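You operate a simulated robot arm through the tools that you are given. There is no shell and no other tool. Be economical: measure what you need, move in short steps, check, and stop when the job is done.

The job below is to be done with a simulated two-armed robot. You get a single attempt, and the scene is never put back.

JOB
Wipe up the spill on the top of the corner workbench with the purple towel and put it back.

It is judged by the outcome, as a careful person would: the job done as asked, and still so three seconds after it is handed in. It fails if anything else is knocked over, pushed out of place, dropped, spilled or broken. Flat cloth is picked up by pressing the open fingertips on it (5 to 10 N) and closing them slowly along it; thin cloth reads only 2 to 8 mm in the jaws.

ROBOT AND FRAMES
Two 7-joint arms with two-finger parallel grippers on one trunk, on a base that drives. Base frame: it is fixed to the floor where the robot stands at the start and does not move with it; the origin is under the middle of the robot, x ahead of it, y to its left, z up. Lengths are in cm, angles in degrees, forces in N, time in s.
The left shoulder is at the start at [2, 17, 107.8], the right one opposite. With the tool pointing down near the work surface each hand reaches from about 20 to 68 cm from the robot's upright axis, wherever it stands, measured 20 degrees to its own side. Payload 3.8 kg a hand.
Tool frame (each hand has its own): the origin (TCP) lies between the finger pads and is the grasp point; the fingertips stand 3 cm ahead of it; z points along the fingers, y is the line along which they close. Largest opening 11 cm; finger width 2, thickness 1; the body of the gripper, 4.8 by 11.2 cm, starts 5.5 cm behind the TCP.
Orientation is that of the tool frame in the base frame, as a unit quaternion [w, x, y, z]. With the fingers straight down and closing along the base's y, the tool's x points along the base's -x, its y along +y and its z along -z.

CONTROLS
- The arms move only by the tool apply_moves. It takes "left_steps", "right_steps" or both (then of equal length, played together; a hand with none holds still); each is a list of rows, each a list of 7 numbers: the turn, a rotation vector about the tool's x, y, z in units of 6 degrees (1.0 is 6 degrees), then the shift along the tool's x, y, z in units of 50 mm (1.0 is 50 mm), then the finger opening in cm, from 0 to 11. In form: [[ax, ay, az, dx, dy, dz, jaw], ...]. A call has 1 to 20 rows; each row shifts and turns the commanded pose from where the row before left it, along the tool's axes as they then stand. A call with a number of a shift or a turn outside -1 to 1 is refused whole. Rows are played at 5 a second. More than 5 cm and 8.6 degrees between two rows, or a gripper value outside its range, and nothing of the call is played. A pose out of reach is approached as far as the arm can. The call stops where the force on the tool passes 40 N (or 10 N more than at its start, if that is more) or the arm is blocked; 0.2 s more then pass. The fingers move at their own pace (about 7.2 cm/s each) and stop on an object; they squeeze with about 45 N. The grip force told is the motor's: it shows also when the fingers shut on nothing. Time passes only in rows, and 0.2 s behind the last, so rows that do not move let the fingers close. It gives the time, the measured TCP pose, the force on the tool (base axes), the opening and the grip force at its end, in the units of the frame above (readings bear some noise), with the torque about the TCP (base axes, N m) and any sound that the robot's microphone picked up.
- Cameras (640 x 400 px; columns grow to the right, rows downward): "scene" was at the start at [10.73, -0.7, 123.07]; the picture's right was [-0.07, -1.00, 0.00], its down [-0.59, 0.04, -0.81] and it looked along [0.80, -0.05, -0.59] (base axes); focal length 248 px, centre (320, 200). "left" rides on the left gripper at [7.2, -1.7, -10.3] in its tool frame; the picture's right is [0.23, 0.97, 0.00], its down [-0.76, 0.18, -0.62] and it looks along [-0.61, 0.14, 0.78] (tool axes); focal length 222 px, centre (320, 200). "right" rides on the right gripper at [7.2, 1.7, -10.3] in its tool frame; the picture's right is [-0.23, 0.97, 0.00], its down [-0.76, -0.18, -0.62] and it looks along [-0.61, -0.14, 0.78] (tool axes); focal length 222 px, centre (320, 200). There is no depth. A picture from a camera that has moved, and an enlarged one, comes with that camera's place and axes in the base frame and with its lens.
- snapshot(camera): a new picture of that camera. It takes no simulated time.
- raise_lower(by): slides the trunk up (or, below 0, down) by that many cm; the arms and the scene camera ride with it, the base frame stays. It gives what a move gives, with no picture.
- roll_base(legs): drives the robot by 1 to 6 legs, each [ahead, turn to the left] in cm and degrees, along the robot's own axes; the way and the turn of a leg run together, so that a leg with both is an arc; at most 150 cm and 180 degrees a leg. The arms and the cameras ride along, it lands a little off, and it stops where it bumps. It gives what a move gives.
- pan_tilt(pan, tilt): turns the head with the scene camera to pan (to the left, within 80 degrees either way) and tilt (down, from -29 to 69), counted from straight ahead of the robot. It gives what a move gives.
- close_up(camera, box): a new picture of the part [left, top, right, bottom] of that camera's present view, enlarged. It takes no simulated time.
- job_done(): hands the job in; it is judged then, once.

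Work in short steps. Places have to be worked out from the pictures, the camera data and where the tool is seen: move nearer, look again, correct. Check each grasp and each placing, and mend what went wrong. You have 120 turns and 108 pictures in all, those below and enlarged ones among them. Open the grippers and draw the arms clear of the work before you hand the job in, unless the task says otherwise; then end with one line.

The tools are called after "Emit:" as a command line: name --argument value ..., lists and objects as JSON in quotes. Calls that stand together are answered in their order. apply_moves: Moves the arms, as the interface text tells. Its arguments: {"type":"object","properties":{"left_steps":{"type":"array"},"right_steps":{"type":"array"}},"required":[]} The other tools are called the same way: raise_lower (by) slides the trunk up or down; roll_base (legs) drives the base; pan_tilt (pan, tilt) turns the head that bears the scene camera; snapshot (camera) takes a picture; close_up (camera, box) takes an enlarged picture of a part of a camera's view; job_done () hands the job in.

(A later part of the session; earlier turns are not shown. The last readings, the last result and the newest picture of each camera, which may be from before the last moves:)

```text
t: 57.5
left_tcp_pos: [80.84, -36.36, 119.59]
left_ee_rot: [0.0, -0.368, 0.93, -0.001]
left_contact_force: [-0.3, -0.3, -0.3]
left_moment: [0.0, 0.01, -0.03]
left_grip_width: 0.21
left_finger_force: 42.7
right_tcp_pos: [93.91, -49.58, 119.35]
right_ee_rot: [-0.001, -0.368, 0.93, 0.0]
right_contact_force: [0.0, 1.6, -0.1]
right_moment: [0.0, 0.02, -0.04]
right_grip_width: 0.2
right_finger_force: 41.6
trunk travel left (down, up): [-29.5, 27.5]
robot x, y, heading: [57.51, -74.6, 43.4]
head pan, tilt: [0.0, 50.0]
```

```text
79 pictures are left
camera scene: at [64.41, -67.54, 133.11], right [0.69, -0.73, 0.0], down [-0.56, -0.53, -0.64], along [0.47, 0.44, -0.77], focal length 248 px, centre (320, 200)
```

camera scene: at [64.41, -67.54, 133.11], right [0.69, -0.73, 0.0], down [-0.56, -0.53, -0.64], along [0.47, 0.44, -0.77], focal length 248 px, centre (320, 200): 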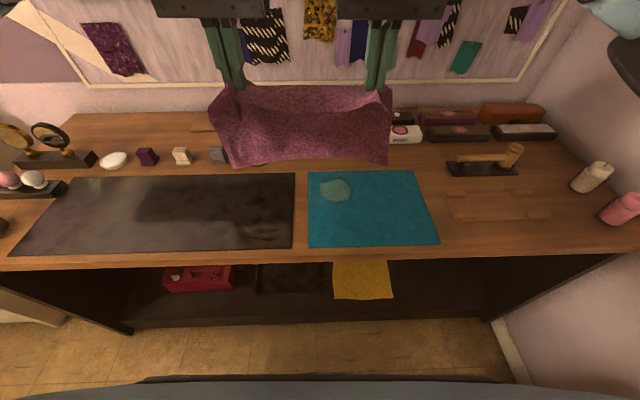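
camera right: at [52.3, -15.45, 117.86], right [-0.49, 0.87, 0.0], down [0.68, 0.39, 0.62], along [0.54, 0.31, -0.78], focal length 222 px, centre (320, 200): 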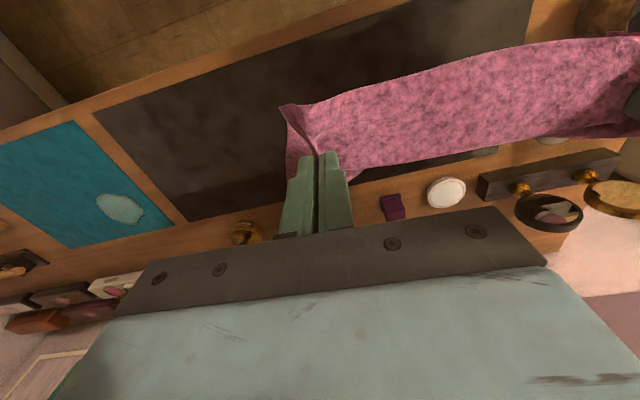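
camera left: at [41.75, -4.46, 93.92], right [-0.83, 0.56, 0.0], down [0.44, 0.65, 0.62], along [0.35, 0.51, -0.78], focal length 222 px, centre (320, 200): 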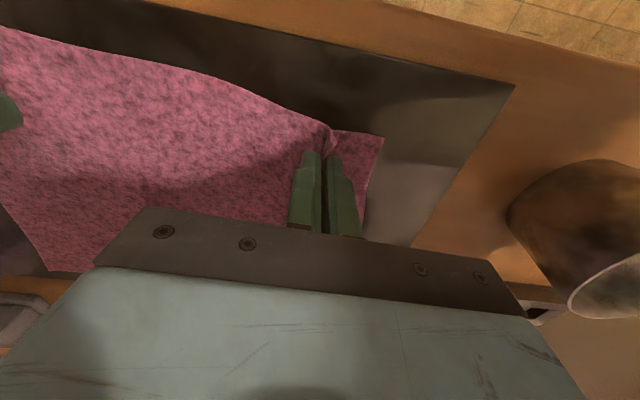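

The spill is at about R≈4.6, F≈58 (10×9.5 cm), near world (102.7,−37.7). I roll 5 cm closer, lower the trunk back, and bring the left pinch over the near side of the spill.

Emit:
roll_base --legs '[[5, 0]]'

Emit:
raise_lower --by -12

Emit:
snapshot --camera "scene"

```text
t: 58.4
left_tcp_pos: [84.64, -32.8, 119.53]
left_ee_rot: [-0.001, -0.367, 0.93, 0.0]
left_contact_force: [0.6, -0.4, -0.5]
left_moment: [-0.06, -0.02, -0.02]
left_grip_width: 0.23
left_finger_force: 42.2
right_tcp_pos: [97.52, -46.12, 119.41]
right_ee_rot: [-0.001, -0.368, 0.93, -0.001]
right_contact_force: [-0.1, 1.1, 0.3]
right_moment: [-0.03, 0.04, -0.04]
right_grip_width: 0.18
right_finger_force: 42.1
trunk travel left (down, up): [-29.5, 27.5]
robot x, y, heading: [60.98, -71.06, 43.5]
head pan, tilt: [0.0, 50.0]
```

```text
t: 59.9
left_tcp_pos: [84.53, -32.97, 107.63]
left_ee_rot: [0.0, -0.367, 0.93, 0.0]
left_contact_force: [0.5, -1.2, -0.2]
left_moment: [-0.02, -0.02, -0.06]
left_grip_width: 0.2
left_finger_force: 42.0
right_tcp_pos: [97.46, -46.21, 107.49]
right_ee_rot: [0.001, -0.368, 0.93, 0.0]
right_contact_force: [-0.3, 0.2, 0.1]
right_moment: [0.06, -0.02, -0.02]
right_grip_width: 0.19
right_finger_force: 42.1
trunk travel left (down, up): [-17.5, 39.5]
robot x, y, heading: [60.95, -70.8, 43.4]
head pan, tilt: [0.0, 50.0]
```

```text
78 pictures are left
camera scene: at [68.02, -64.12, 121.12], right [0.69, -0.73, 0.0], down [-0.56, -0.53, -0.64], along [0.47, 0.44, -0.77], focal length 248 px, centre (320, 200)
```

scene: 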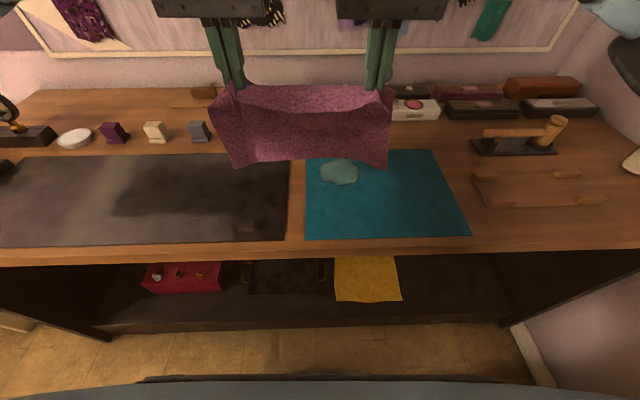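

Hands: left at F≈43, R≈−11; spill spans F 48–57, R −0.5–9. I bring the hands back and to the right so the cloth trails toward me when I lay it down.

Emit:
apply_moves --left_steps '[[0, 0, 0, 0.36, -0.41, 0, 0], [0, 0, 0, 0.36, -0.41, 0, 0], [0, 0, 0, 0.36, -0.41, 0, 0], [0, 0, 0, 0.36, -0.41, 0, 0], [0, 0, 0, 0.36, -0.41, 0, 0], [0, 0, 0, 0, 0, 0.4, 0], [0, 0, 0, 0, 0, 0.4, 0]]' --right_steps '[[0, 0, 0, 0.36, -0.41, 0, 0], [0, 0, 0, 0.36, -0.41, 0, 0], [0, 0, 0, 0.36, -0.41, 0, 0], [0, 0, 0, 0.36, -0.41, 0, 0], [0, 0, 0, 0.36, -0.41, 0, 0], [0, 0, 0, 0, 0, 0.4, 0], [0, 0, 0, 0, 0, 0.4, 0]]'

Emit:
snapshot --camera "scene"

```text
t: 61.5
left_tcp_pos: [84.98, -46.6, 103.73]
left_ee_rot: [0.0, -0.367, 0.93, 0.0]
left_contact_force: [1.7, -1.6, -0.6]
left_moment: [-0.04, -0.01, -0.06]
left_grip_width: 0.19
left_finger_force: 42.2
right_tcp_pos: [97.98, -59.92, 103.28]
right_ee_rot: [0.0, -0.368, 0.93, 0.0]
right_contact_force: [-0.3, 0.5, -0.2]
right_moment: [0.02, 0.0, -0.06]
right_grip_width: 0.16
right_finger_force: 41.9
trunk travel left (down, up): [-17.5, 39.5]
robot x, y, heading: [61.3, -70.67, 43.3]
head pan, tilt: [0.0, 50.0]
```

```text
77 pictures are left
camera scene: at [68.06, -64.12, 121.1], right [0.69, -0.73, 0.0], down [-0.56, -0.53, -0.64], along [0.47, 0.44, -0.77], focal length 248 px, centre (320, 200)
```

scene: 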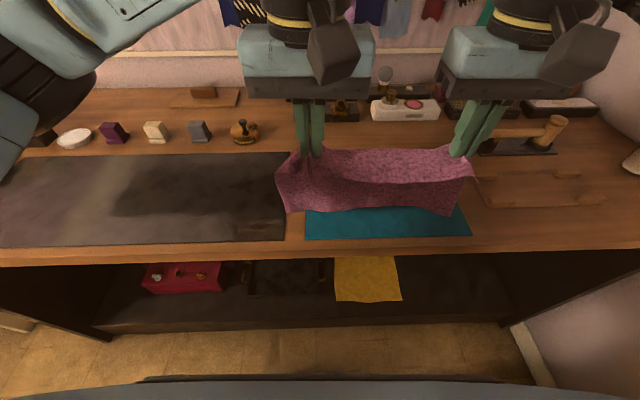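

The cloth hem is just above the bench at F≈34. Now I lower while moving forward to F≈47, laying the cloth toward me.

Emit:
apply_moves --left_steps '[[0, 0, 0, -0.2, 0, 0.28, 0], [0, 0, 0, -0.2, 0, 0.28, 0], [0, 0, 0, -0.2, 0, 0.28, 0], [0, 0, 0, -0.2, 0, 0.28, 0], [0, 0, 0, -0.2, 0, 0.28, 0], [0, 0, 0, -0.2, 0, 0.28, 0], [0, 0, 0, -0.2, 0, 0.28, 0], [0, 0, 0, -0.2, 0, 0.28, 0], [0, 0, 0, -0.2, 0, 0.28, 0], [0, 0, 0, -0.2, 0, 0.28, 0], [0, 0, 0, -0.2, 0, 0.28, 0], [0, 0, 0, -0.2, 0, 0.28, 0], [0, 0, 0, -0.2, 0, 0.28, 0], [0, 0, 0, 0, 0, 0.25, 0]]' --right_steps '[[0, 0, 0, -0.2, 0, 0.26, 0], [0, 0, 0, -0.2, 0, 0.26, 0], [0, 0, 0, -0.2, 0, 0.26, 0], [0, 0, 0, -0.2, 0, 0.26, 0], [0, 0, 0, -0.2, 0, 0.26, 0], [0, 0, 0, -0.2, 0, 0.26, 0], [0, 0, 0, -0.2, 0, 0.26, 0], [0, 0, 0, -0.2, 0, 0.26, 0], [0, 0, 0, -0.2, 0, 0.26, 0], [0, 0, 0, -0.2, 0, 0.26, 0], [0, 0, 0, -0.2, 0, 0.26, 0], [0, 0, 0, -0.2, 0, 0.26, 0], [0, 0, 0, -0.2, 0, 0.26, 0], [0, 0, 0, 0, 0, 0.25, 0]]'

Emit:
snapshot --camera "scene"

Emit:
snapshot --camera "left"

```text
t: 64.5
left_tcp_pos: [94.33, -37.57, 84.09]
left_ee_rot: [-0.001, -0.367, 0.93, 0.0]
left_contact_force: [1.6, -0.9, -0.4]
left_moment: [0.01, -0.01, -0.05]
left_grip_width: 0.21
left_finger_force: 42.4
right_tcp_pos: [107.41, -50.84, 85.15]
right_ee_rot: [0.0, -0.368, 0.93, -0.001]
right_contact_force: [-0.1, 1.4, 0.3]
right_moment: [0.01, 0.01, -0.03]
right_grip_width: 0.16
right_finger_force: 41.8
trunk travel left (down, up): [-17.5, 39.5]
robot x, y, heading: [61.23, -71.05, 43.6]
head pan, tilt: [0.0, 50.0]
```

```text
76 pictures are left
camera scene: at [68.04, -64.11, 121.11], right [0.69, -0.73, 0.0], down [-0.56, -0.53, -0.64], along [0.47, 0.44, -0.77], focal length 248 px, centre (320, 200)
```

scene: 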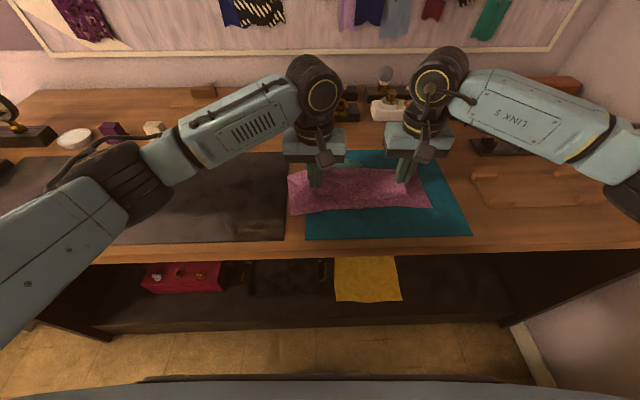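

```text
75 pictures are left
camera left: at [90.43, -43.85, 94.52], right [-0.83, 0.56, 0.0], down [0.43, 0.65, 0.62], along [0.35, 0.52, -0.78], focal length 222 px, centre (320, 200)
```

left: 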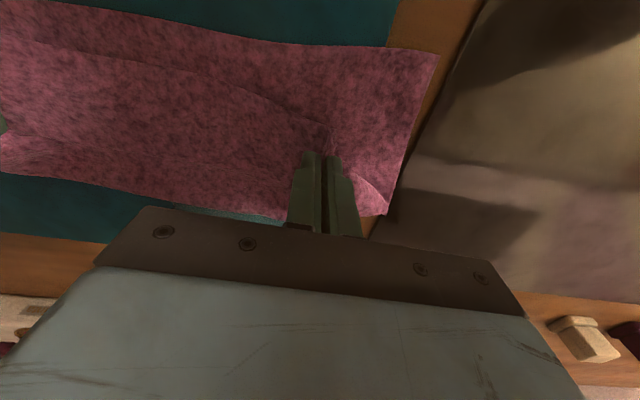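

The towel lies over the mat with its far side at the spill's near edge. I press the left pinch down gently.

Emit:
apply_moves --left_steps '[[0, 0, 0, 0, 0, 0.06, 0], [0, 0, 0, 0, 0, 0.04, 0], [0, 0, 0, 0, 0, 0.02, 0]]' --right_steps '[[0, 0, 0, 0, 0, 0.08, 0], [0, 0, 0, 0, 0, 0.08, 0], [0, 0, 0, 0, 0, 0.04, 0]]'

```text
t: 65.3
left_tcp_pos: [94.32, -37.6, 83.7]
left_ee_rot: [0.001, -0.368, 0.93, 0.001]
left_contact_force: [0.2, 1.2, 11.5]
left_moment: [-0.02, 0.03, -0.07]
left_grip_width: 0.23
left_finger_force: 42.1
right_tcp_pos: [107.39, -50.94, 84.31]
right_ee_rot: [0.001, -0.368, 0.93, 0.0]
right_contact_force: [-0.8, 1.1, 1.6]
right_moment: [0.0, 0.05, -0.1]
right_grip_width: 0.2
right_finger_force: 42.6
trunk travel left (down, up): [-17.5, 39.5]
robot x, y, heading: [60.93, -70.7, 43.6]
head pan, tilt: [0.0, 50.0]
```

About 11 N. First stroke: 12 cm right along the near edge of the spill, step forward, and back.

Emit:
apply_moves --left_steps '[[0, 0, 0, 0, -0.3, 0, 0], [0, 0, 0, 0, -0.3, 0, 0], [0, 0, 0, 0, -0.3, 0, 0], [0, 0, 0, 0, -0.3, 0, 0], [0, 0, 0, 0, -0.3, 0, 0], [0, 0, 0, 0, -0.3, 0, 0], [0, 0, 0, 0, -0.3, 0, 0], [0, 0, 0, 0, -0.3, 0, 0], [0, 0, 0, -0.26, 0, 0, 0]]' --right_steps '[[0, 0, 0, 0, -0.3, 0, 0], [0, 0, 0, 0, -0.3, 0, 0], [0, 0, 0, 0, -0.3, 0, 0], [0, 0, 0, 0, -0.3, 0, 0], [0, 0, 0, 0, -0.3, 0, 0], [0, 0, 0, 0, -0.3, 0, 0], [0, 0, 0, 0, -0.3, 0, 0], [0, 0, 0, 0, -0.3, 0, 0], [0, 0, 0, -0.26, 0, 0, 0]]'

Emit:
snapshot --camera "scene"

Emit:
snapshot --camera "left"

```text
t: 67.3
left_tcp_pos: [103.49, -45.93, 83.67]
left_ee_rot: [0.001, -0.365, 0.931, -0.002]
left_contact_force: [-5.6, -6.6, 17.6]
left_moment: [-0.29, 0.32, -0.03]
left_grip_width: 0.21
left_finger_force: 42.4
right_tcp_pos: [116.54, -58.77, 84.25]
right_ee_rot: [0.0, -0.368, 0.93, 0.0]
right_contact_force: [0.1, 1.2, 0.1]
right_moment: [0.0, 0.01, -0.01]
right_grip_width: 0.19
right_finger_force: 41.6
trunk travel left (down, up): [-17.5, 39.5]
robot x, y, heading: [61.39, -70.78, 43.4]
head pan, tilt: [0.0, 50.0]
```

```text
74 pictures are left
camera scene: at [67.89, -64.26, 121.12], right [0.69, -0.73, 0.0], down [-0.56, -0.53, -0.64], along [0.47, 0.44, -0.76], focal length 248 px, centre (320, 200)
```

scene: 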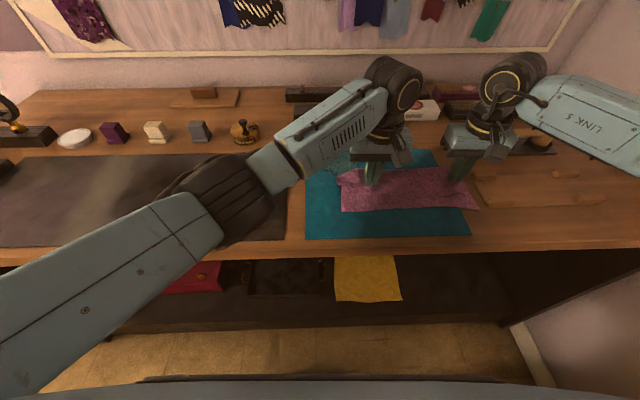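

```text
73 pictures are left
camera left: at [99.5, -52.06, 94.01], right [-0.83, 0.56, 0.0], down [0.44, 0.65, 0.62], along [0.35, 0.51, -0.78], focal length 222 px, centre (320, 200)
```

left: 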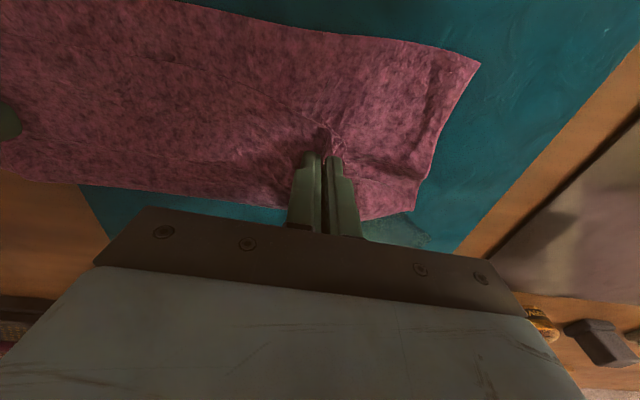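

The stroke works and the mat stays put. The right hand nearly reached the carved board, so I limit its rightward travel from now on and continue the raster.

Emit:
apply_moves --left_steps '[[0, 0, 0, 0, 0.3, 0, 0], [0, 0, 0, 0, 0.3, 0, 0], [0, 0, 0, 0, 0.3, 0, 0], [0, 0, 0, 0, 0.3, 0, 0], [0, 0, 0, 0, 0.3, 0, 0], [0, 0, 0, 0, 0.3, 0, 0], [0, 0, 0, 0, 0.3, 0, 0], [0, 0, 0, 0, 0.3, 0, 0], [0, 0, 0, -0.26, 0, 0, 0], [0, 0, 0, 0, -0.3, 0, 0], [0, 0, 0, 0, -0.3, 0, 0], [0, 0, 0, 0, -0.3, 0, 0], [0, 0, 0, 0, -0.3, 0, 0], [0, 0, 0, 0, -0.3, 0, 0], [0, 0, 0, 0, -0.3, 0, 0], [0, 0, 0, 0, -0.3, 0, 0], [0, 0, 0, 0, -0.3, 0, 0], [0, 0, 0, -0.26, 0, 0, 0]]' --right_steps '[[0, 0, 0, 0, 0.3, 0, 0], [0, 0, 0, 0, 0.3, 0, 0], [0, 0, 0, 0, 0.3, 0, 0], [0, 0, 0, 0, 0.3, 0, 0], [0, 0, 0, 0, 0.3, 0, 0], [0, 0, 0, 0, 0.3, 0, 0], [0, 0, 0, 0, 0.3, 0, 0], [0, 0, 0, 0, 0.3, 0, 0], [0, 0, 0, -0.26, 0, 0, 0], [0, 0, 0, 0, -0.21, 0, 0], [0, 0, 0, 0, -0.21, 0, 0], [0, 0, 0, 0, -0.21, 0, 0], [0, 0, 0, 0, -0.21, 0, 0], [0, 0, 0, 0, -0.21, 0, 0], [0, 0, 0, 0, -0.21, 0, 0], [0, 0, 0, 0, -0.21, 0, 0], [0, 0, 0, 0, -0.21, 0, 0], [0, 0, 0, -0.26, 0, 0, 0]]'

Emit:
snapshot --camera "left"

Emit:
snapshot --camera "scene"

```text
t: 71.1
left_tcp_pos: [105.39, -44.08, 83.64]
left_ee_rot: [-0.001, -0.366, 0.93, -0.002]
left_contact_force: [-4.0, -4.2, 13.0]
left_moment: [-0.14, 0.23, 0.0]
left_grip_width: 0.22
left_finger_force: 42.0
right_tcp_pos: [116.11, -54.47, 84.41]
right_ee_rot: [0.0, -0.368, 0.93, 0.0]
right_contact_force: [0.0, -0.5, -0.1]
right_moment: [0.01, 0.03, -0.05]
right_grip_width: 0.18
right_finger_force: 41.8
trunk travel left (down, up): [-17.5, 39.5]
robot x, y, heading: [60.79, -70.77, 43.4]
head pan, tilt: [0.0, 50.0]
```

```text
72 pictures are left
camera left: at [101.39, -50.22, 93.98], right [-0.83, 0.56, 0.0], down [0.44, 0.65, 0.62], along [0.35, 0.51, -0.78], focal length 222 px, centre (320, 200)
```

left: 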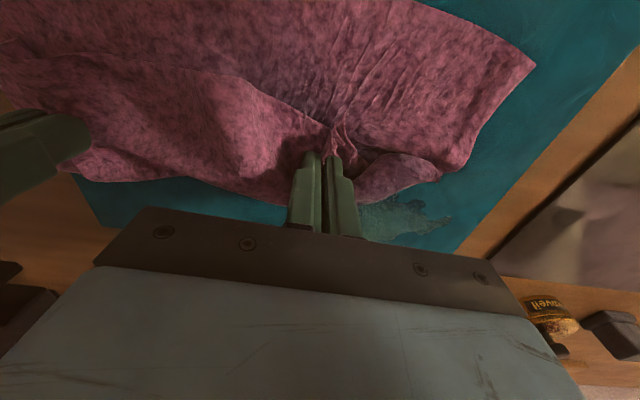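

```text
71 pictures are left
camera scene: at [67.93, -64.2, 121.12], right [0.69, -0.73, 0.0], down [-0.56, -0.53, -0.64], along [0.47, 0.44, -0.77], focal length 248 px, centre (320, 200)
```

scene: 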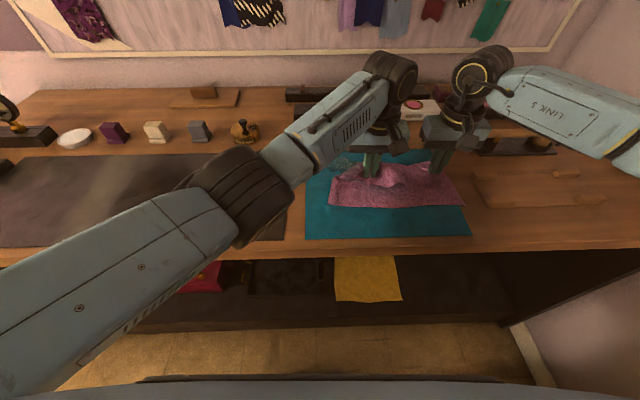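

The spill is visibly shrinking. I continue with the next passes.

Emit:
apply_moves --left_steps '[[0, 0, 0, 0, 0.3, 0, 0], [0, 0, 0, 0, 0.3, 0, 0], [0, 0, 0, 0, 0.3, 0, 0], [0, 0, 0, 0, 0.3, 0, 0], [0, 0, 0, 0, 0.3, 0, 0], [0, 0, 0, 0, 0.3, 0, 0], [0, 0, 0, 0, 0.3, 0, 0], [0, 0, 0, 0, 0.3, 0, 0], [0, 0, 0, -0.26, 0, 0, 0], [0, 0, 0, 0, -0.3, 0, 0], [0, 0, 0, 0, -0.3, 0, 0], [0, 0, 0, 0, -0.3, 0, 0], [0, 0, 0, 0, -0.3, 0, 0], [0, 0, 0, 0, -0.3, 0, 0], [0, 0, 0, 0, -0.3, 0, 0], [0, 0, 0, 0, -0.3, 0, 0], [0, 0, 0, 0, -0.3, 0, 0], [0, 0, 0, -0.26, 0, 0, 0]]' --right_steps '[[0, 0, 0, 0, 0.21, 0, 0], [0, 0, 0, 0, 0.21, 0, 0], [0, 0, 0, 0, 0.21, 0, 0], [0, 0, 0, 0, 0.21, 0, 0], [0, 0, 0, 0, 0.21, 0, 0], [0, 0, 0, 0, 0.21, 0, 0], [0, 0, 0, 0, 0.21, 0, 0], [0, 0, 0, 0, 0.21, 0, 0], [0, 0, 0, -0.26, 0, 0, 0], [0, 0, 0, 0, -0.21, 0, 0], [0, 0, 0, 0, -0.21, 0, 0], [0, 0, 0, 0, -0.21, 0, 0], [0, 0, 0, 0, -0.21, 0, 0], [0, 0, 0, 0, -0.21, 0, 0], [0, 0, 0, 0, -0.21, 0, 0], [0, 0, 0, 0, -0.21, 0, 0], [0, 0, 0, 0, -0.21, 0, 0], [0, 0, 0, -0.26, 0, 0, 0]]'

Emit:
apply_moves --left_steps '[[0, 0, 0, 0, 0.3, 0, 0], [0, 0, 0, 0, 0.3, 0, 0], [0, 0, 0, 0, 0.3, 0, 0], [0, 0, 0, 0, 0.3, 0, 0], [0, 0, 0, 0, 0.3, 0, 0], [0, 0, 0, 0, 0.3, 0, 0], [0, 0, 0, 0, 0.3, 0, 0], [0, 0, 0, 0, 0.3, 0, 0], [0, 0, 0, -0.26, 0, 0, 0], [0, 0, 0, 0, -0.3, 0, 0], [0, 0, 0, 0, -0.3, 0, 0], [0, 0, 0, 0, -0.3, 0, 0], [0, 0, 0, 0, -0.3, 0, 0], [0, 0, 0, 0, -0.3, 0, 0], [0, 0, 0, 0, -0.3, 0, 0], [0, 0, 0, 0, -0.3, 0, 0], [0, 0, 0, 0, -0.3, 0, 0], [0, 0, 0, -0.26, 0, 0, 0]]' --right_steps '[[0, 0, 0, 0, 0.21, 0, 0], [0, 0, 0, 0, 0.21, 0, 0], [0, 0, 0, 0, 0.21, 0, 0], [0, 0, 0, 0, 0.21, 0, 0], [0, 0, 0, 0, 0.21, 0, 0], [0, 0, 0, 0, 0.21, 0, 0], [0, 0, 0, 0, 0.21, 0, 0], [0, 0, 0, 0, 0.21, 0, 0], [0, 0, 0, -0.26, 0, 0, 0], [0, 0, 0, 0, -0.21, 0, 0], [0, 0, 0, 0, -0.21, 0, 0], [0, 0, 0, 0, -0.21, 0, 0], [0, 0, 0, 0, -0.21, 0, 0], [0, 0, 0, 0, -0.21, 0, 0], [0, 0, 0, 0, -0.21, 0, 0], [0, 0, 0, 0, -0.21, 0, 0], [0, 0, 0, 0, -0.21, 0, 0], [0, 0, 0, -0.26, 0, 0, 0]]'

Emit:
snapshot --camera "left"

Emit:
snapshot --camera "scene"

```text
t: 74.9
left_tcp_pos: [106.94, -42.46, 83.6]
left_ee_rot: [0.001, -0.368, 0.93, -0.001]
left_contact_force: [0.5, -1.0, 3.7]
left_moment: [-0.07, -0.03, -0.03]
left_grip_width: 0.24
left_finger_force: 41.9
left hand out of reach, approached as far as the arm can: row 18
right_tcp_pos: [117.89, -52.83, 84.36]
right_ee_rot: [0.0, -0.368, 0.93, 0.0]
right_contact_force: [-0.5, 0.0, -0.4]
right_moment: [0.03, 0.02, -0.03]
right_grip_width: 0.18
right_finger_force: 42.2
trunk travel left (down, up): [-17.5, 39.5]
robot x, y, heading: [61.03, -70.59, 43.1]
head pan, tilt: [0.0, 50.0]
```

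```text
t: 78.7
left_tcp_pos: [106.53, -40.51, 83.61]
left_ee_rot: [0.001, -0.361, 0.933, -0.001]
left_contact_force: [-1.3, 7.3, 14.9]
left_moment: [0.25, 0.07, -0.05]
left_grip_width: 0.23
left_finger_force: 41.6
left hand out of reach, approached as far as the arm can: row 17, 18
right_tcp_pos: [119.82, -50.92, 84.39]
right_ee_rot: [0.0, -0.368, 0.93, 0.0]
right_contact_force: [-0.8, -0.1, 0.1]
right_moment: [0.02, 0.01, -0.01]
right_grip_width: 0.18
right_finger_force: 41.3
trunk travel left (down, up): [-17.5, 39.5]
robot x, y, heading: [60.91, -70.57, 43.5]
head pan, tilt: [0.0, 50.0]
```

```text
70 pictures are left
camera left: at [102.44, -46.68, 93.92], right [-0.82, 0.57, 0.0], down [0.44, 0.64, 0.62], along [0.35, 0.51, -0.78], focal length 222 px, centre (320, 200)
```

left: 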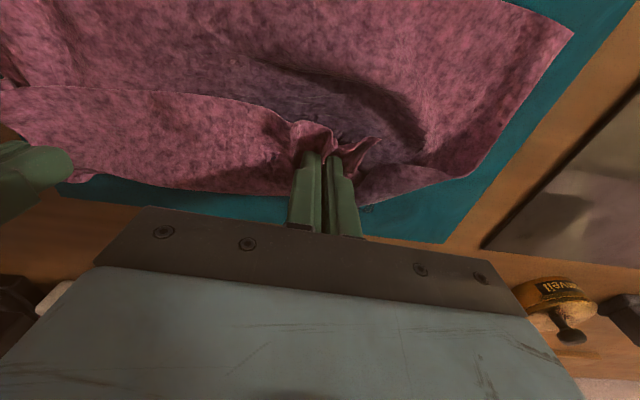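

```text
69 pictures are left
camera scene: at [67.9, -64.1, 121.12], right [0.69, -0.73, 0.0], down [-0.56, -0.53, -0.64], along [0.47, 0.44, -0.77], focal length 248 px, centre (320, 200)
```

scene: 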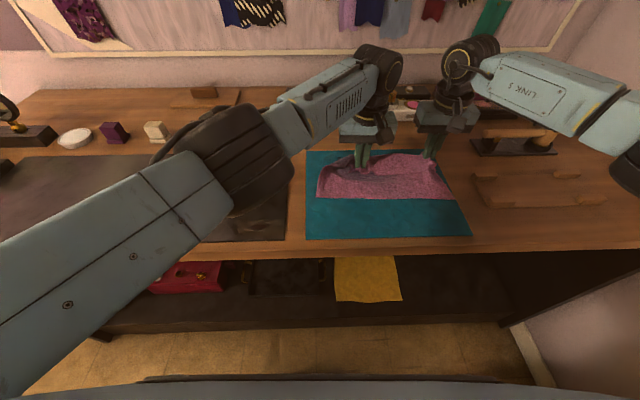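

Almost all is gone; the left arm nears its reach at the right end. I finish the far band with shorter strokes on the left part.

Emit:
apply_moves --left_steps '[[0, 0, 0, 0, 0.3, 0, 0], [0, 0, 0, 0, 0.3, 0, 0], [0, 0, 0, 0, 0.3, 0, 0], [0, 0, 0, 0, 0.3, 0, 0], [0, 0, 0, 0, 0.3, 0, 0], [0, 0, 0, 0, 0.3, 0, 0], [0, 0, 0, 0, 0.3, 0, 0], [0, 0, 0, 0, 0.3, 0, 0], [0, 0, 0, -0.26, 0, 0, 0], [0, 0, 0, 0, -0.3, 0, 0], [0, 0, 0, 0, -0.3, 0, 0], [0, 0, 0, 0, -0.3, 0, 0], [0, 0, 0, 0, -0.3, 0, 0], [0, 0, 0, 0, -0.3, 0, 0], [0, 0, 0, 0, 0.3, 0, 0], [0, 0, 0, 0, 0.3, 0, 0], [0, 0, 0, 0, 0.3, 0, 0], [0, 0, 0, 0, 0.3, 0, 0], [0, 0, 0, 0, 0.3, 0, 0], [0, 0, 0, -0.26, 0, 0, 0]]' --right_steps '[[0, 0, 0, 0, 0.21, 0, 0], [0, 0, 0, 0, 0.21, 0, 0], [0, 0, 0, 0, 0.21, 0, 0], [0, 0, 0, 0, 0.21, 0, 0], [0, 0, 0, 0, 0.21, 0, 0], [0, 0, 0, 0, 0.21, 0, 0], [0, 0, 0, 0, 0.21, 0, 0], [0, 0, 0, 0, 0.21, 0, 0], [0, 0, 0, -0.26, 0, 0, 0], [0, 0, 0, 0, 0, 0, 0], [0, 0, 0, 0, 0, 0, 0], [0, 0, 0, 0, 0, 0, 0], [0, 0, 0, 0, 0, 0, 0], [0, 0, 0, 0, 0, 0, 0], [0, 0, 0, 0, 0, 0, 0], [0, 0, 0, 0, 0, 0, 0], [0, 0, 0, 0, 0, 0, 0], [0, 0, 0, 0, 0, 0, 0], [0, 0, 0, 0, 0, 0, 0], [0, 0, 0, -0.26, 0, 0, 0]]'

Emit:
apply_moves --left_steps '[[0, 0, 0, 0, -0.3, 0, 0], [0, 0, 0, 0, -0.3, 0, 0], [0, 0, 0, 0, -0.3, 0, 0], [0, 0, 0, 0, -0.3, 0, 0], [0, 0, 0, 0, 0.3, 0, 0], [0, 0, 0, 0, 0.3, 0, 0], [0, 0, 0, 0, 0.3, 0, 0], [0, 0, 0, 0, 0.3, 0, 0]]'

Emit:
snapshot --camera "left"

Emit:
snapshot --camera "scene"

```text
t: 82.9
left_tcp_pos: [100.32, -30.34, 83.61]
left_ee_rot: [0.0, -0.367, 0.93, -0.002]
left_contact_force: [13.4, -15.8, 8.6]
left_moment: [-0.48, -0.36, -0.05]
left_grip_width: 0.22
left_finger_force: 42.5
right_tcp_pos: [115.65, -42.79, 84.34]
right_ee_rot: [-0.002, -0.372, 0.928, 0.003]
right_contact_force: [-16.5, 13.3, 0.1]
right_moment: [0.39, 0.5, -0.18]
right_grip_width: 0.18
right_finger_force: 41.4
trunk travel left (down, up): [-17.5, 39.5]
robot x, y, heading: [60.77, -70.54, 43.7]
head pan, tilt: [0.0, 50.0]
```

```text
t: 84.7
left_tcp_pos: [100.36, -30.33, 83.58]
left_ee_rot: [0.001, -0.365, 0.931, -0.002]
left_contact_force: [15.5, -14.6, 7.3]
left_moment: [-0.45, -0.47, -0.06]
left_grip_width: 0.21
left_finger_force: 42.1
right_tcp_pos: [115.71, -42.73, 84.41]
right_ee_rot: [-0.002, -0.37, 0.929, 0.004]
right_contact_force: [-12.2, 10.9, 1.6]
right_moment: [0.34, 0.37, -0.17]
right_grip_width: 0.15
right_finger_force: 42.2
trunk travel left (down, up): [-17.5, 39.5]
robot x, y, heading: [60.93, -70.73, 43.6]
head pan, tilt: [0.0, 50.0]
```

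```text
68 pictures are left
camera left: at [96.32, -36.52, 93.93], right [-0.83, 0.56, -0.01], down [0.43, 0.65, 0.62], along [0.35, 0.51, -0.78], focal length 222 px, centre (320, 200)
```

left: 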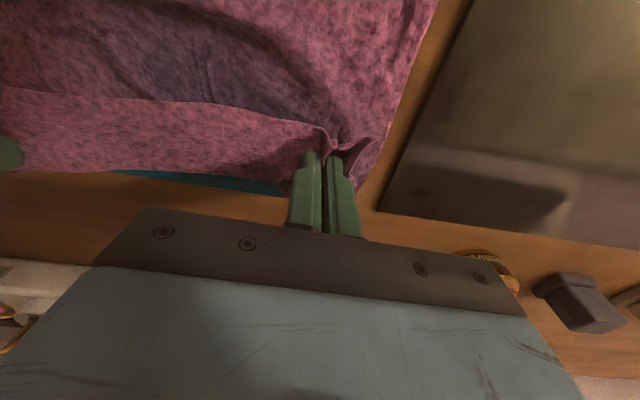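

```text
67 pictures are left
camera scene: at [68.0, -64.17, 121.11], right [0.69, -0.73, 0.0], down [-0.56, -0.53, -0.64], along [0.47, 0.44, -0.77], focal length 248 px, centre (320, 200)
```

scene: 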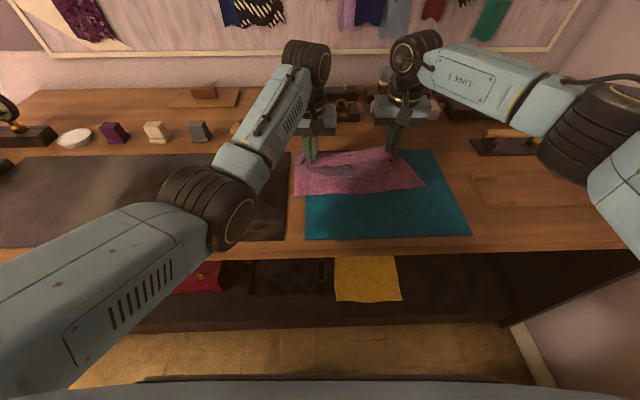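

The cloth is pulled taut (about 15 N), so I slacken 2 cm, then lift both hands to inspect the mat.

Emit:
apply_moves --left_steps '[[0, 0, 0, 0, -0.3, 0, 0], [0, 0, 0, 0, -0.1, -0.1, 0], [0, 0, 0, 0.1, 0, -0.4, 0], [0, 0, 0, 0.1, 0, -0.5, 0], [0, 0, 0, 0.1, 0, -0.5, 0], [0, 0, 0, 0.1, 0, -0.6, 0], [0, 0, 0, 0.1, 0, -0.6, 0], [0, 0, 0, 0, 0, -0.6, 0], [0, 0, 0, 0, 0, -0.6, 0], [0, 0, 0, 0, 0, -0.6, 0]]' --right_steps '[[0, 0, 0, 0, 0, 0, 0], [0, 0, 0, 0, 0, -0.1, 0], [0, 0, 0, 0.1, 0, -0.4, 0], [0, 0, 0, 0.1, 0, -0.5, 0], [0, 0, 0, 0.1, 0, -0.5, 0], [0, 0, 0, 0.1, 0, -0.6, 0], [0, 0, 0, 0.1, 0, -0.6, 0], [0, 0, 0, 0, 0, -0.6, 0], [0, 0, 0, 0, 0, -0.6, 0], [0, 0, 0, 0, 0, -0.6, 0]]'

Emit:
snapshot --camera "scene"

Emit:
snapshot --camera "left"

Emit:
snapshot --camera "right"

```text
t: 86.9
left_tcp_pos: [99.81, -33.39, 106.09]
left_ee_rot: [-0.001, -0.368, 0.93, 0.0]
left_contact_force: [-0.3, 0.6, 0.2]
left_moment: [0.01, -0.02, -0.03]
left_grip_width: 0.22
left_finger_force: 41.9
right_tcp_pos: [114.14, -44.63, 106.85]
right_ee_rot: [0.001, -0.368, 0.93, 0.0]
right_contact_force: [-0.4, -0.4, 0.2]
right_moment: [-0.02, -0.03, -0.02]
right_grip_width: 0.18
right_finger_force: 42.2
trunk travel left (down, up): [-17.5, 39.5]
robot x, y, heading: [60.9, -70.96, 43.5]
head pan, tilt: [0.0, 50.0]
```

```text
66 pictures are left
camera scene: at [67.99, -64.14, 121.11], right [0.69, -0.73, 0.0], down [-0.56, -0.53, -0.64], along [0.47, 0.44, -0.77], focal length 248 px, centre (320, 200)
```

scene: 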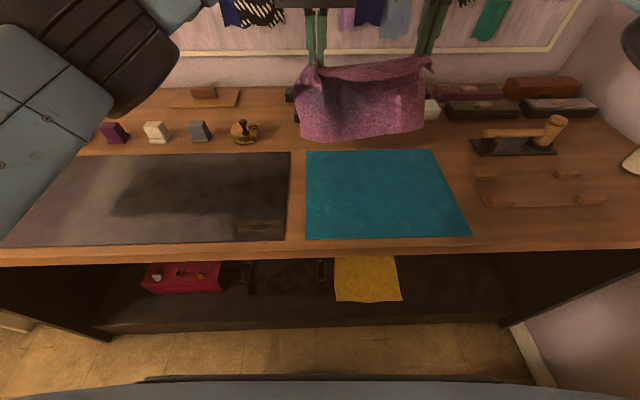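

```text
65 pictures are left
camera left: at [95.75, -39.42, 116.45], right [-0.83, 0.56, 0.0], down [0.43, 0.65, 0.62], along [0.35, 0.52, -0.78], focal length 222 px, centre (320, 200)
```

left: 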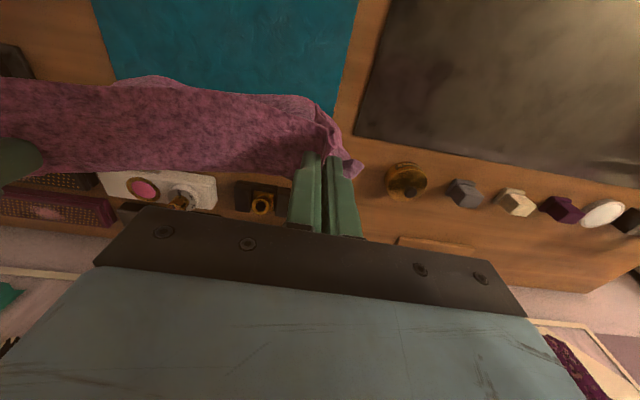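

```text
64 pictures are left
camera right: at [107.78, -48.47, 117.25], right [-0.5, 0.87, 0.0], down [0.68, 0.39, 0.62], along [0.54, 0.31, -0.78], focal length 222 px, centre (320, 200)
```

right: 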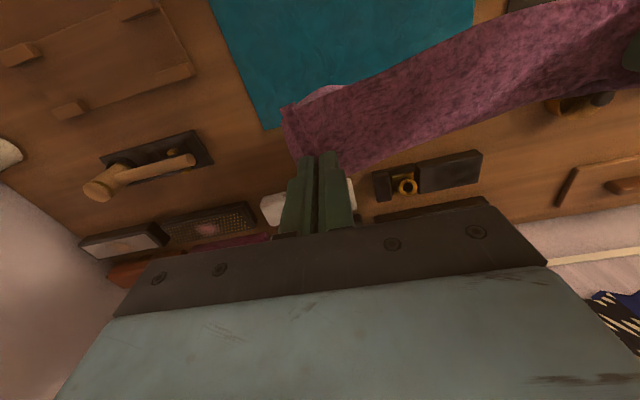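

The mat looks clean and in place; I zoom to make sure there's no residue.

Emit:
close_up --camera "scene" --box '[290, 130, 480, 250]'

Emit:
close_up --camera "left" --box '[80, 0, 400, 200]'

```text
3.33 times, centred on (385, 190) of scene
camera zoom: at [67.99, -64.14, 121.11], right [0.69, -0.73, 0.0], down [-0.56, -0.53, -0.64], along [0.47, 0.44, -0.77], focal length 827 px, centre (103, 233)
```

zoom: 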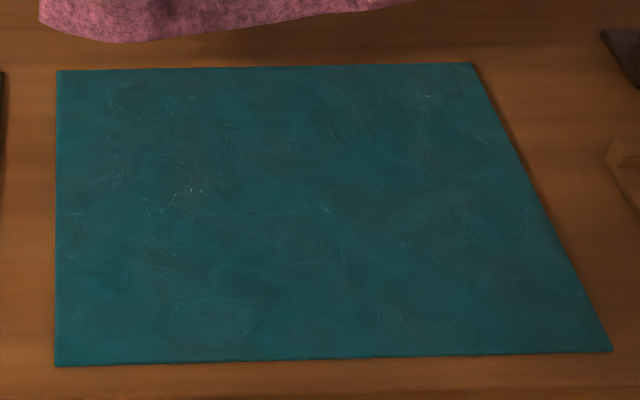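

```text
2.00 times, centred on (240, 100) of left
camera zoom: at [95.75, -39.42, 116.45], right [-0.83, 0.56, 0.0], down [0.43, 0.65, 0.62], along [0.35, 0.52, -0.78], focal length 444 px, centre (480, 400)
```

zoom: 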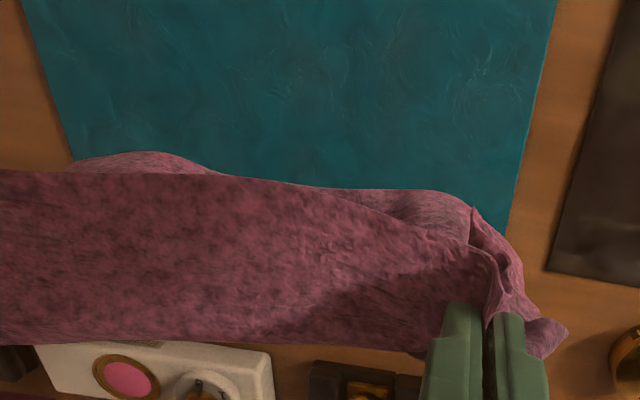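

There's a faint light speck left; I zoom in further.

Emit:
close_up --camera "scene" --box '[300, 145, 380, 205]'

Emit:
close_up --camera "scene" --box '[380, 145, 460, 205]'

```text
6.67 times, centred on (340, 175) of scene
camera zoom: at [67.99, -64.14, 121.11], right [0.69, -0.73, 0.0], down [-0.56, -0.53, -0.64], along [0.47, 0.44, -0.77], focal length 1654 px, centre (187, 367)
```

zoom: 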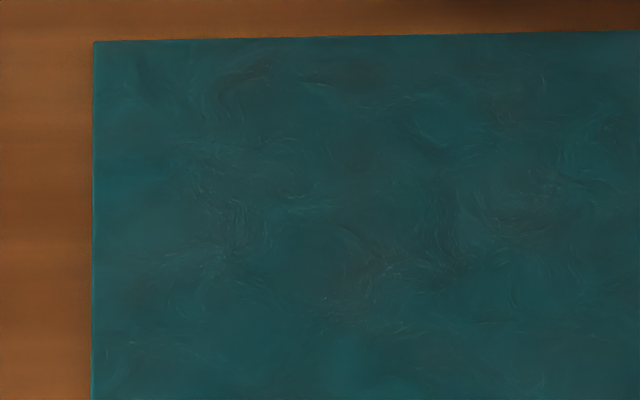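

```text
6.67 times, centred on (420, 175) of scene
camera zoom: at [67.99, -64.14, 121.11], right [0.69, -0.73, 0.0], down [-0.56, -0.53, -0.64], along [0.47, 0.44, -0.77], focal length 1654 px, centre (-347, 367)
```

zoom: 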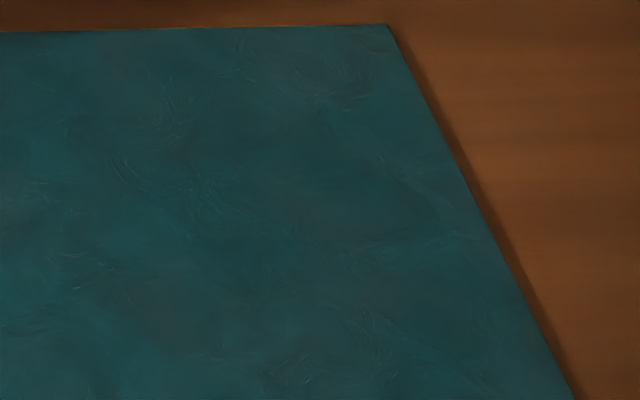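

The mat is clean; the rest is surface texture. I raise the trunk, draw the hands back to the carrying position, and return along the same path.

Emit:
raise_lower --by 12

Emit:
apply_moves --left_steps '[[0, 0, 0, 0.35, 0.34, 0, 0], [0, 0, 0, 0.35, 0.34, 0, 0], [0, 0, 0, 0.35, 0.34, 0, 0], [0, 0, 0, 0.35, 0.34, 0, 0], [0, 0, 0, 0.35, 0.34, 0, 0], [0, 0, 0, 0.33, 0.34, -0.1, 0]]' --right_steps '[[0, 0, 0, 0.44, 0.32, 0, 0], [0, 0, 0, 0.44, 0.32, 0, 0], [0, 0, 0, 0.44, 0.32, 0, 0], [0, 0, 0, 0.44, 0.32, 0, 0], [0, 0, 0, 0.44, 0.32, 0, 0], [0, 0, 0, 0.42, 0.32, 0.05, 0]]'

Emit:
roll_base --legs '[[-5, 0], [0, -90.3], [-52, 0]]'

```text
t: 88.4
left_tcp_pos: [99.74, -33.18, 118.1]
left_ee_rot: [-0.001, -0.367, 0.93, 0.0]
left_contact_force: [0.7, 0.8, -0.3]
left_moment: [-0.01, 0.0, -0.03]
left_grip_width: 0.19
left_finger_force: 42.0
right_tcp_pos: [114.24, -44.64, 118.78]
right_ee_rot: [-0.002, -0.368, 0.93, 0.0]
right_contact_force: [0.0, -0.4, -0.3]
right_moment: [-0.03, 0.01, -0.03]
right_grip_width: 0.22
right_finger_force: 41.8
trunk travel left (down, up): [-29.5, 27.5]
robot x, y, heading: [61.06, -70.7, 43.7]
head pan, tilt: [0.0, 50.0]
```

```text
t: 89.8
left_tcp_pos: [85.07, -32.88, 118.56]
left_ee_rot: [-0.001, -0.367, 0.93, -0.002]
left_contact_force: [2.1, -1.7, -0.5]
left_moment: [-0.08, -0.09, -0.05]
left_grip_width: 0.2
left_finger_force: 42.5
right_tcp_pos: [97.84, -46.55, 118.65]
right_ee_rot: [0.0, -0.368, 0.93, 0.001]
right_contact_force: [-2.8, 2.5, -0.8]
right_moment: [0.07, 0.04, -0.07]
right_grip_width: 0.17
right_finger_force: 41.9
trunk travel left (down, up): [-29.5, 27.5]
robot x, y, heading: [61.1, -70.68, 43.2]
head pan, tilt: [0.0, 50.0]
```

```text
t: 97.2
left_tcp_pos: [59.35, -60.62, 118.53]
left_ee_rot: [0.0, 0.392, 0.92, -0.001]
left_contact_force: [-3.0, -1.1, 0.0]
left_moment: [-0.06, 0.05, 0.02]
left_grip_width: 0.2
left_finger_force: 42.2
right_tcp_pos: [45.73, -73.6, 118.45]
right_ee_rot: [0.0, 0.391, 0.92, 0.0]
right_contact_force: [2.3, 2.3, -0.5]
right_moment: [0.08, -0.07, 0.01]
right_grip_width: 0.18
right_finger_force: 41.4
trunk travel left (down, up): [-29.5, 27.5]
robot x, y, heading: [21.12, -37.4, -46.0]
head pan, tilt: [0.0, 50.0]
```

Back near the start pose; I turn to face the bench again and look.

Emit:
roll_base --legs '[[0, 89]]'

Emit:
pan_tilt --pan 0 --tilt 50

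Emit:
snapshot --camera "scene"

```text
t: 101.4
left_tcp_pos: [45.47, 0.96, 118.41]
left_ee_rot: [-0.001, -0.367, 0.93, 0.0]
left_contact_force: [2.1, -2.5, -0.1]
left_moment: [-0.06, -0.05, -0.05]
left_grip_width: 0.2
left_finger_force: 41.8
right_tcp_pos: [58.17, -12.89, 118.55]
right_ee_rot: [-0.001, -0.369, 0.93, 0.0]
right_contact_force: [-2.4, 3.2, -0.9]
right_moment: [0.11, 0.05, -0.05]
right_grip_width: 0.17
right_finger_force: 41.9
trunk travel left (down, up): [-29.5, 27.5]
robot x, y, heading: [21.07, -36.9, 43.6]
head pan, tilt: [0.0, 50.0]
```

```text
t: 102.0
left_tcp_pos: [45.49, 0.98, 118.47]
left_ee_rot: [0.0, -0.367, 0.93, 0.0]
left_contact_force: [1.0, -2.0, -0.3]
left_moment: [-0.06, -0.04, -0.04]
left_grip_width: 0.21
left_finger_force: 41.9
right_tcp_pos: [58.24, -12.82, 118.49]
right_ee_rot: [-0.001, -0.368, 0.93, 0.0]
right_contact_force: [-1.8, 2.2, -0.2]
right_moment: [0.1, 0.09, -0.05]
right_grip_width: 0.19
right_finger_force: 42.1
trunk travel left (down, up): [-29.5, 27.5]
robot x, y, heading: [21.06, -36.65, 43.1]
head pan, tilt: [0.0, 50.0]
```

```text
59 pictures are left
camera scene: at [28.28, -30.28, 133.11], right [0.69, -0.73, 0.0], down [-0.56, -0.53, -0.64], along [0.47, 0.44, -0.77], focal length 248 px, centre (320, 200)
```

scene: 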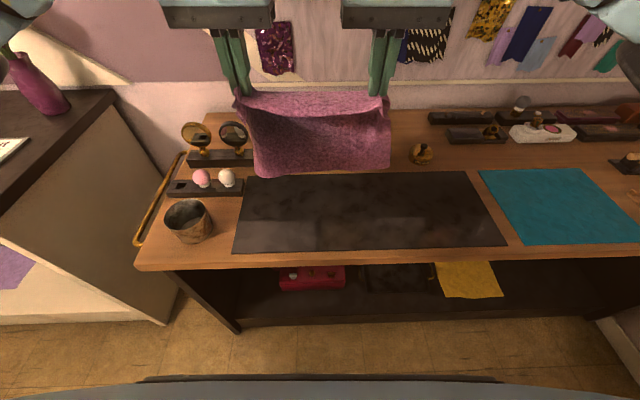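

The pot, stamps and other items are unmoved. I roll 5 cm closer, extend the hands so the hem hangs over the towel's original far edge, and lower the trunk.

Emit:
roll_base --legs '[[5, 0]]'

Emit:
apply_moves --left_steps '[[0, 0, 0, -0.35, 0.01, 0, 0], [0, 0, 0, -0.35, 0.01, 0, 0], [0, 0, 0, -0.35, 0.01, 0, 0], [0, 0, 0, -0.35, 0.01, 0, 0], [0, 0, 0, -0.35, 0.01, 0, 0], [0, 0, 0, -0.35, 0.01, 0, 0], [0, 0, 0, -0.35, 0, 0, 0], [0, 0, 0, -0.35, 0, 0, 0]]' --right_steps '[[0, 0, 0, -0.36, 0.015, 0, 0], [0, 0, 0, -0.36, 0.015, 0, 0], [0, 0, 0, -0.36, 0.015, 0, 0], [0, 0, 0, -0.36, 0.015, 0, 0], [0, 0, 0, -0.36, 0.015, 0, 0], [0, 0, 0, -0.36, 0.015, 0, 0], [0, 0, 0, -0.36, 0.015, 0, 0], [0, 0, 0, -0.36, 0.015, 0, 0]]'

Emit:
raise_lower --by -12

Emit:
snapshot --camera "scene"

Emit:
snapshot --camera "left"

```text
t: 102.9
left_tcp_pos: [49.11, 4.56, 118.32]
left_ee_rot: [0.0, -0.368, 0.93, -0.001]
left_contact_force: [2.0, -2.9, -0.5]
left_moment: [-0.09, -0.02, -0.07]
left_grip_width: 0.21
left_finger_force: 42.0
right_tcp_pos: [62.02, -9.37, 118.55]
right_ee_rot: [0.0, -0.368, 0.93, -0.001]
right_contact_force: [-2.3, 2.2, -0.2]
right_moment: [0.04, 0.09, -0.1]
right_grip_width: 0.2
right_finger_force: 41.6
trunk travel left (down, up): [-29.5, 27.5]
robot x, y, heading: [24.79, -33.74, 43.4]
head pan, tilt: [0.0, 50.0]
```

```text
t: 104.7
left_tcp_pos: [59.1, 14.2, 118.47]
left_ee_rot: [-0.001, -0.366, 0.931, 0.0]
left_contact_force: [-0.2, 0.3, -0.5]
left_moment: [-0.01, 0.01, -0.03]
left_grip_width: 0.21
left_finger_force: 41.6
right_tcp_pos: [71.88, 1.06, 118.5]
right_ee_rot: [-0.001, -0.368, 0.93, 0.0]
right_contact_force: [0.8, 0.0, 0.1]
right_moment: [0.02, 0.02, -0.03]
right_grip_width: 0.19
right_finger_force: 42.2
trunk travel left (down, up): [-29.5, 27.5]
robot x, y, heading: [24.78, -33.69, 43.4]
head pan, tilt: [0.0, 50.0]
```

```text
t: 106.2
left_tcp_pos: [59.0, 14.05, 106.54]
left_ee_rot: [-0.001, -0.368, 0.93, -0.001]
left_contact_force: [0.3, -0.2, -0.1]
left_moment: [0.0, 0.0, -0.05]
left_grip_width: 0.2
left_finger_force: 42.0
right_tcp_pos: [71.97, 0.95, 106.47]
right_ee_rot: [0.0, -0.368, 0.93, 0.0]
right_contact_force: [1.0, -0.1, 0.2]
right_moment: [0.02, 0.02, -0.05]
right_grip_width: 0.17
right_finger_force: 41.7
trunk travel left (down, up): [-17.5, 39.5]
robot x, y, heading: [24.55, -33.15, 43.5]
head pan, tilt: [0.0, 50.0]
```

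```text
58 pictures are left
camera scene: at [31.85, -26.9, 121.12], right [0.69, -0.73, 0.0], down [-0.56, -0.53, -0.64], along [0.47, 0.44, -0.77], focal length 248 px, centre (320, 200)
```

scene: 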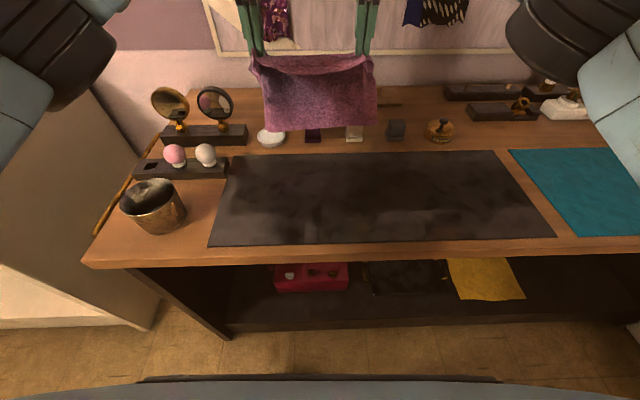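

```text
57 pictures are left
camera left: at [55.09, 7.91, 116.83], right [-0.83, 0.56, 0.0], down [0.44, 0.65, 0.62], along [0.35, 0.52, -0.78], focal length 222 px, centre (320, 200)
```

left: 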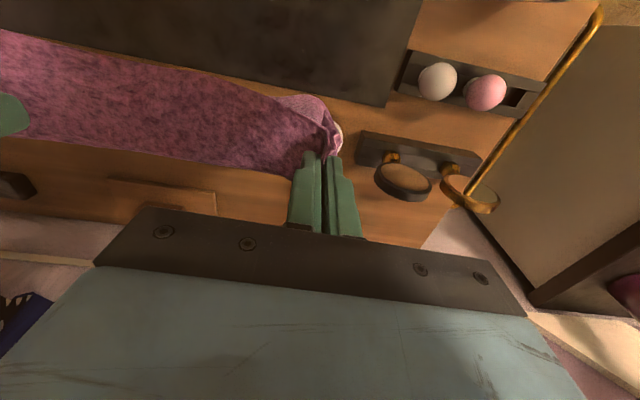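

I check how the cloth hangs before laying it.

Emit:
close_up --camera "scene" --box '[220, 40, 430, 180]'

Emit:
snapshot --camera "right"

```text
2.86 times, centred on (325, 110) of scene
camera zoom: at [31.85, -26.9, 121.12], right [0.69, -0.73, 0.0], down [-0.56, -0.53, -0.64], along [0.47, 0.44, -0.77], focal length 709 px, centre (306, 457)
```

zoom: 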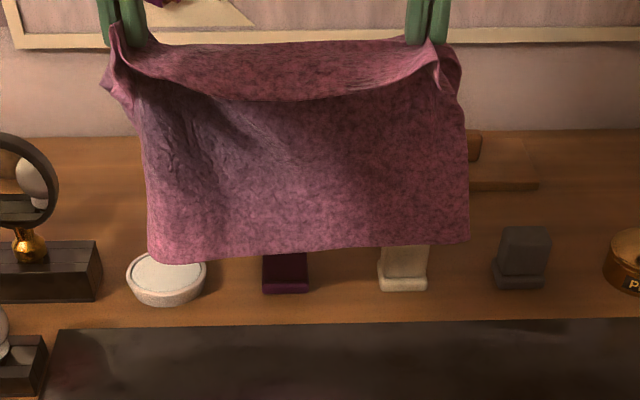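

```text
55 pictures are left
camera right: at [65.61, -2.88, 116.92], right [-0.5, 0.87, 0.0], down [0.68, 0.39, 0.62], along [0.54, 0.31, -0.78], focal length 222 px, centre (320, 200)
```

right: 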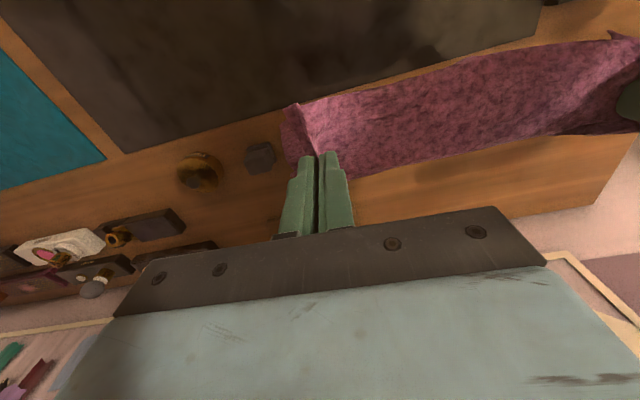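

The hem hangs straight and level. I lower until it touches at the original far edge, then pull back along an arc to lay it flat.

Emit:
apply_moves --left_steps '[[0, 0, 0, 0, 0, 0.35, 0], [0, 0, 0, 0, 0, 0.35, 0], [0, 0, 0, 0, 0, 0.35, 0], [0, 0, 0, 0, 0, 0.35, 0]]' --right_steps '[[0, 0, 0, 0, 0, 0.35, 0], [0, 0, 0, 0, 0, 0.35, 0], [0, 0, 0, 0, 0, 0.35, 0], [0, 0, 0, 0, 0, 0.35, 0]]'

Emit:
close_up --camera "scene" --box '[220, 40, 430, 180]'

```text
t: 107.2
left_tcp_pos: [59.07, 14.21, 99.47]
left_ee_rot: [-0.001, -0.367, 0.93, 0.0]
left_contact_force: [0.2, -0.1, 0.0]
left_moment: [-0.03, -0.03, -0.03]
left_grip_width: 0.18
left_finger_force: 41.8
right_tcp_pos: [72.01, 0.94, 99.56]
right_ee_rot: [-0.001, -0.368, 0.93, 0.0]
right_contact_force: [-0.5, 0.6, 0.0]
right_moment: [0.04, -0.01, -0.05]
right_grip_width: 0.2
right_finger_force: 41.8
trunk travel left (down, up): [-17.5, 39.5]
robot x, y, heading: [24.55, -33.71, 43.2]
head pan, tilt: [0.0, 50.0]
```

```text
2.86 times, centred on (325, 110) of scene
camera zoom: at [31.88, -26.87, 121.1], right [0.69, -0.73, 0.0], down [-0.56, -0.53, -0.64], along [0.47, 0.44, -0.77], focal length 709 px, centre (306, 457)
```

zoom: 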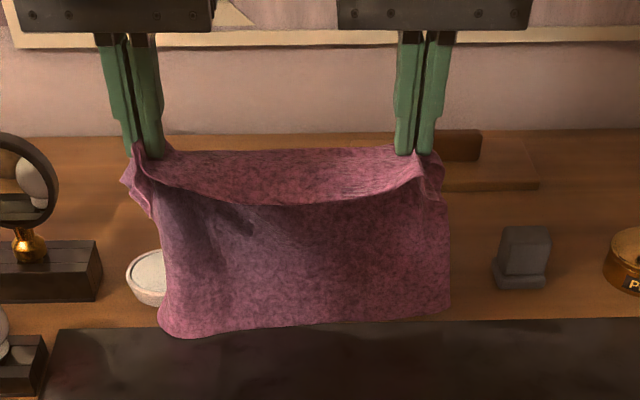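

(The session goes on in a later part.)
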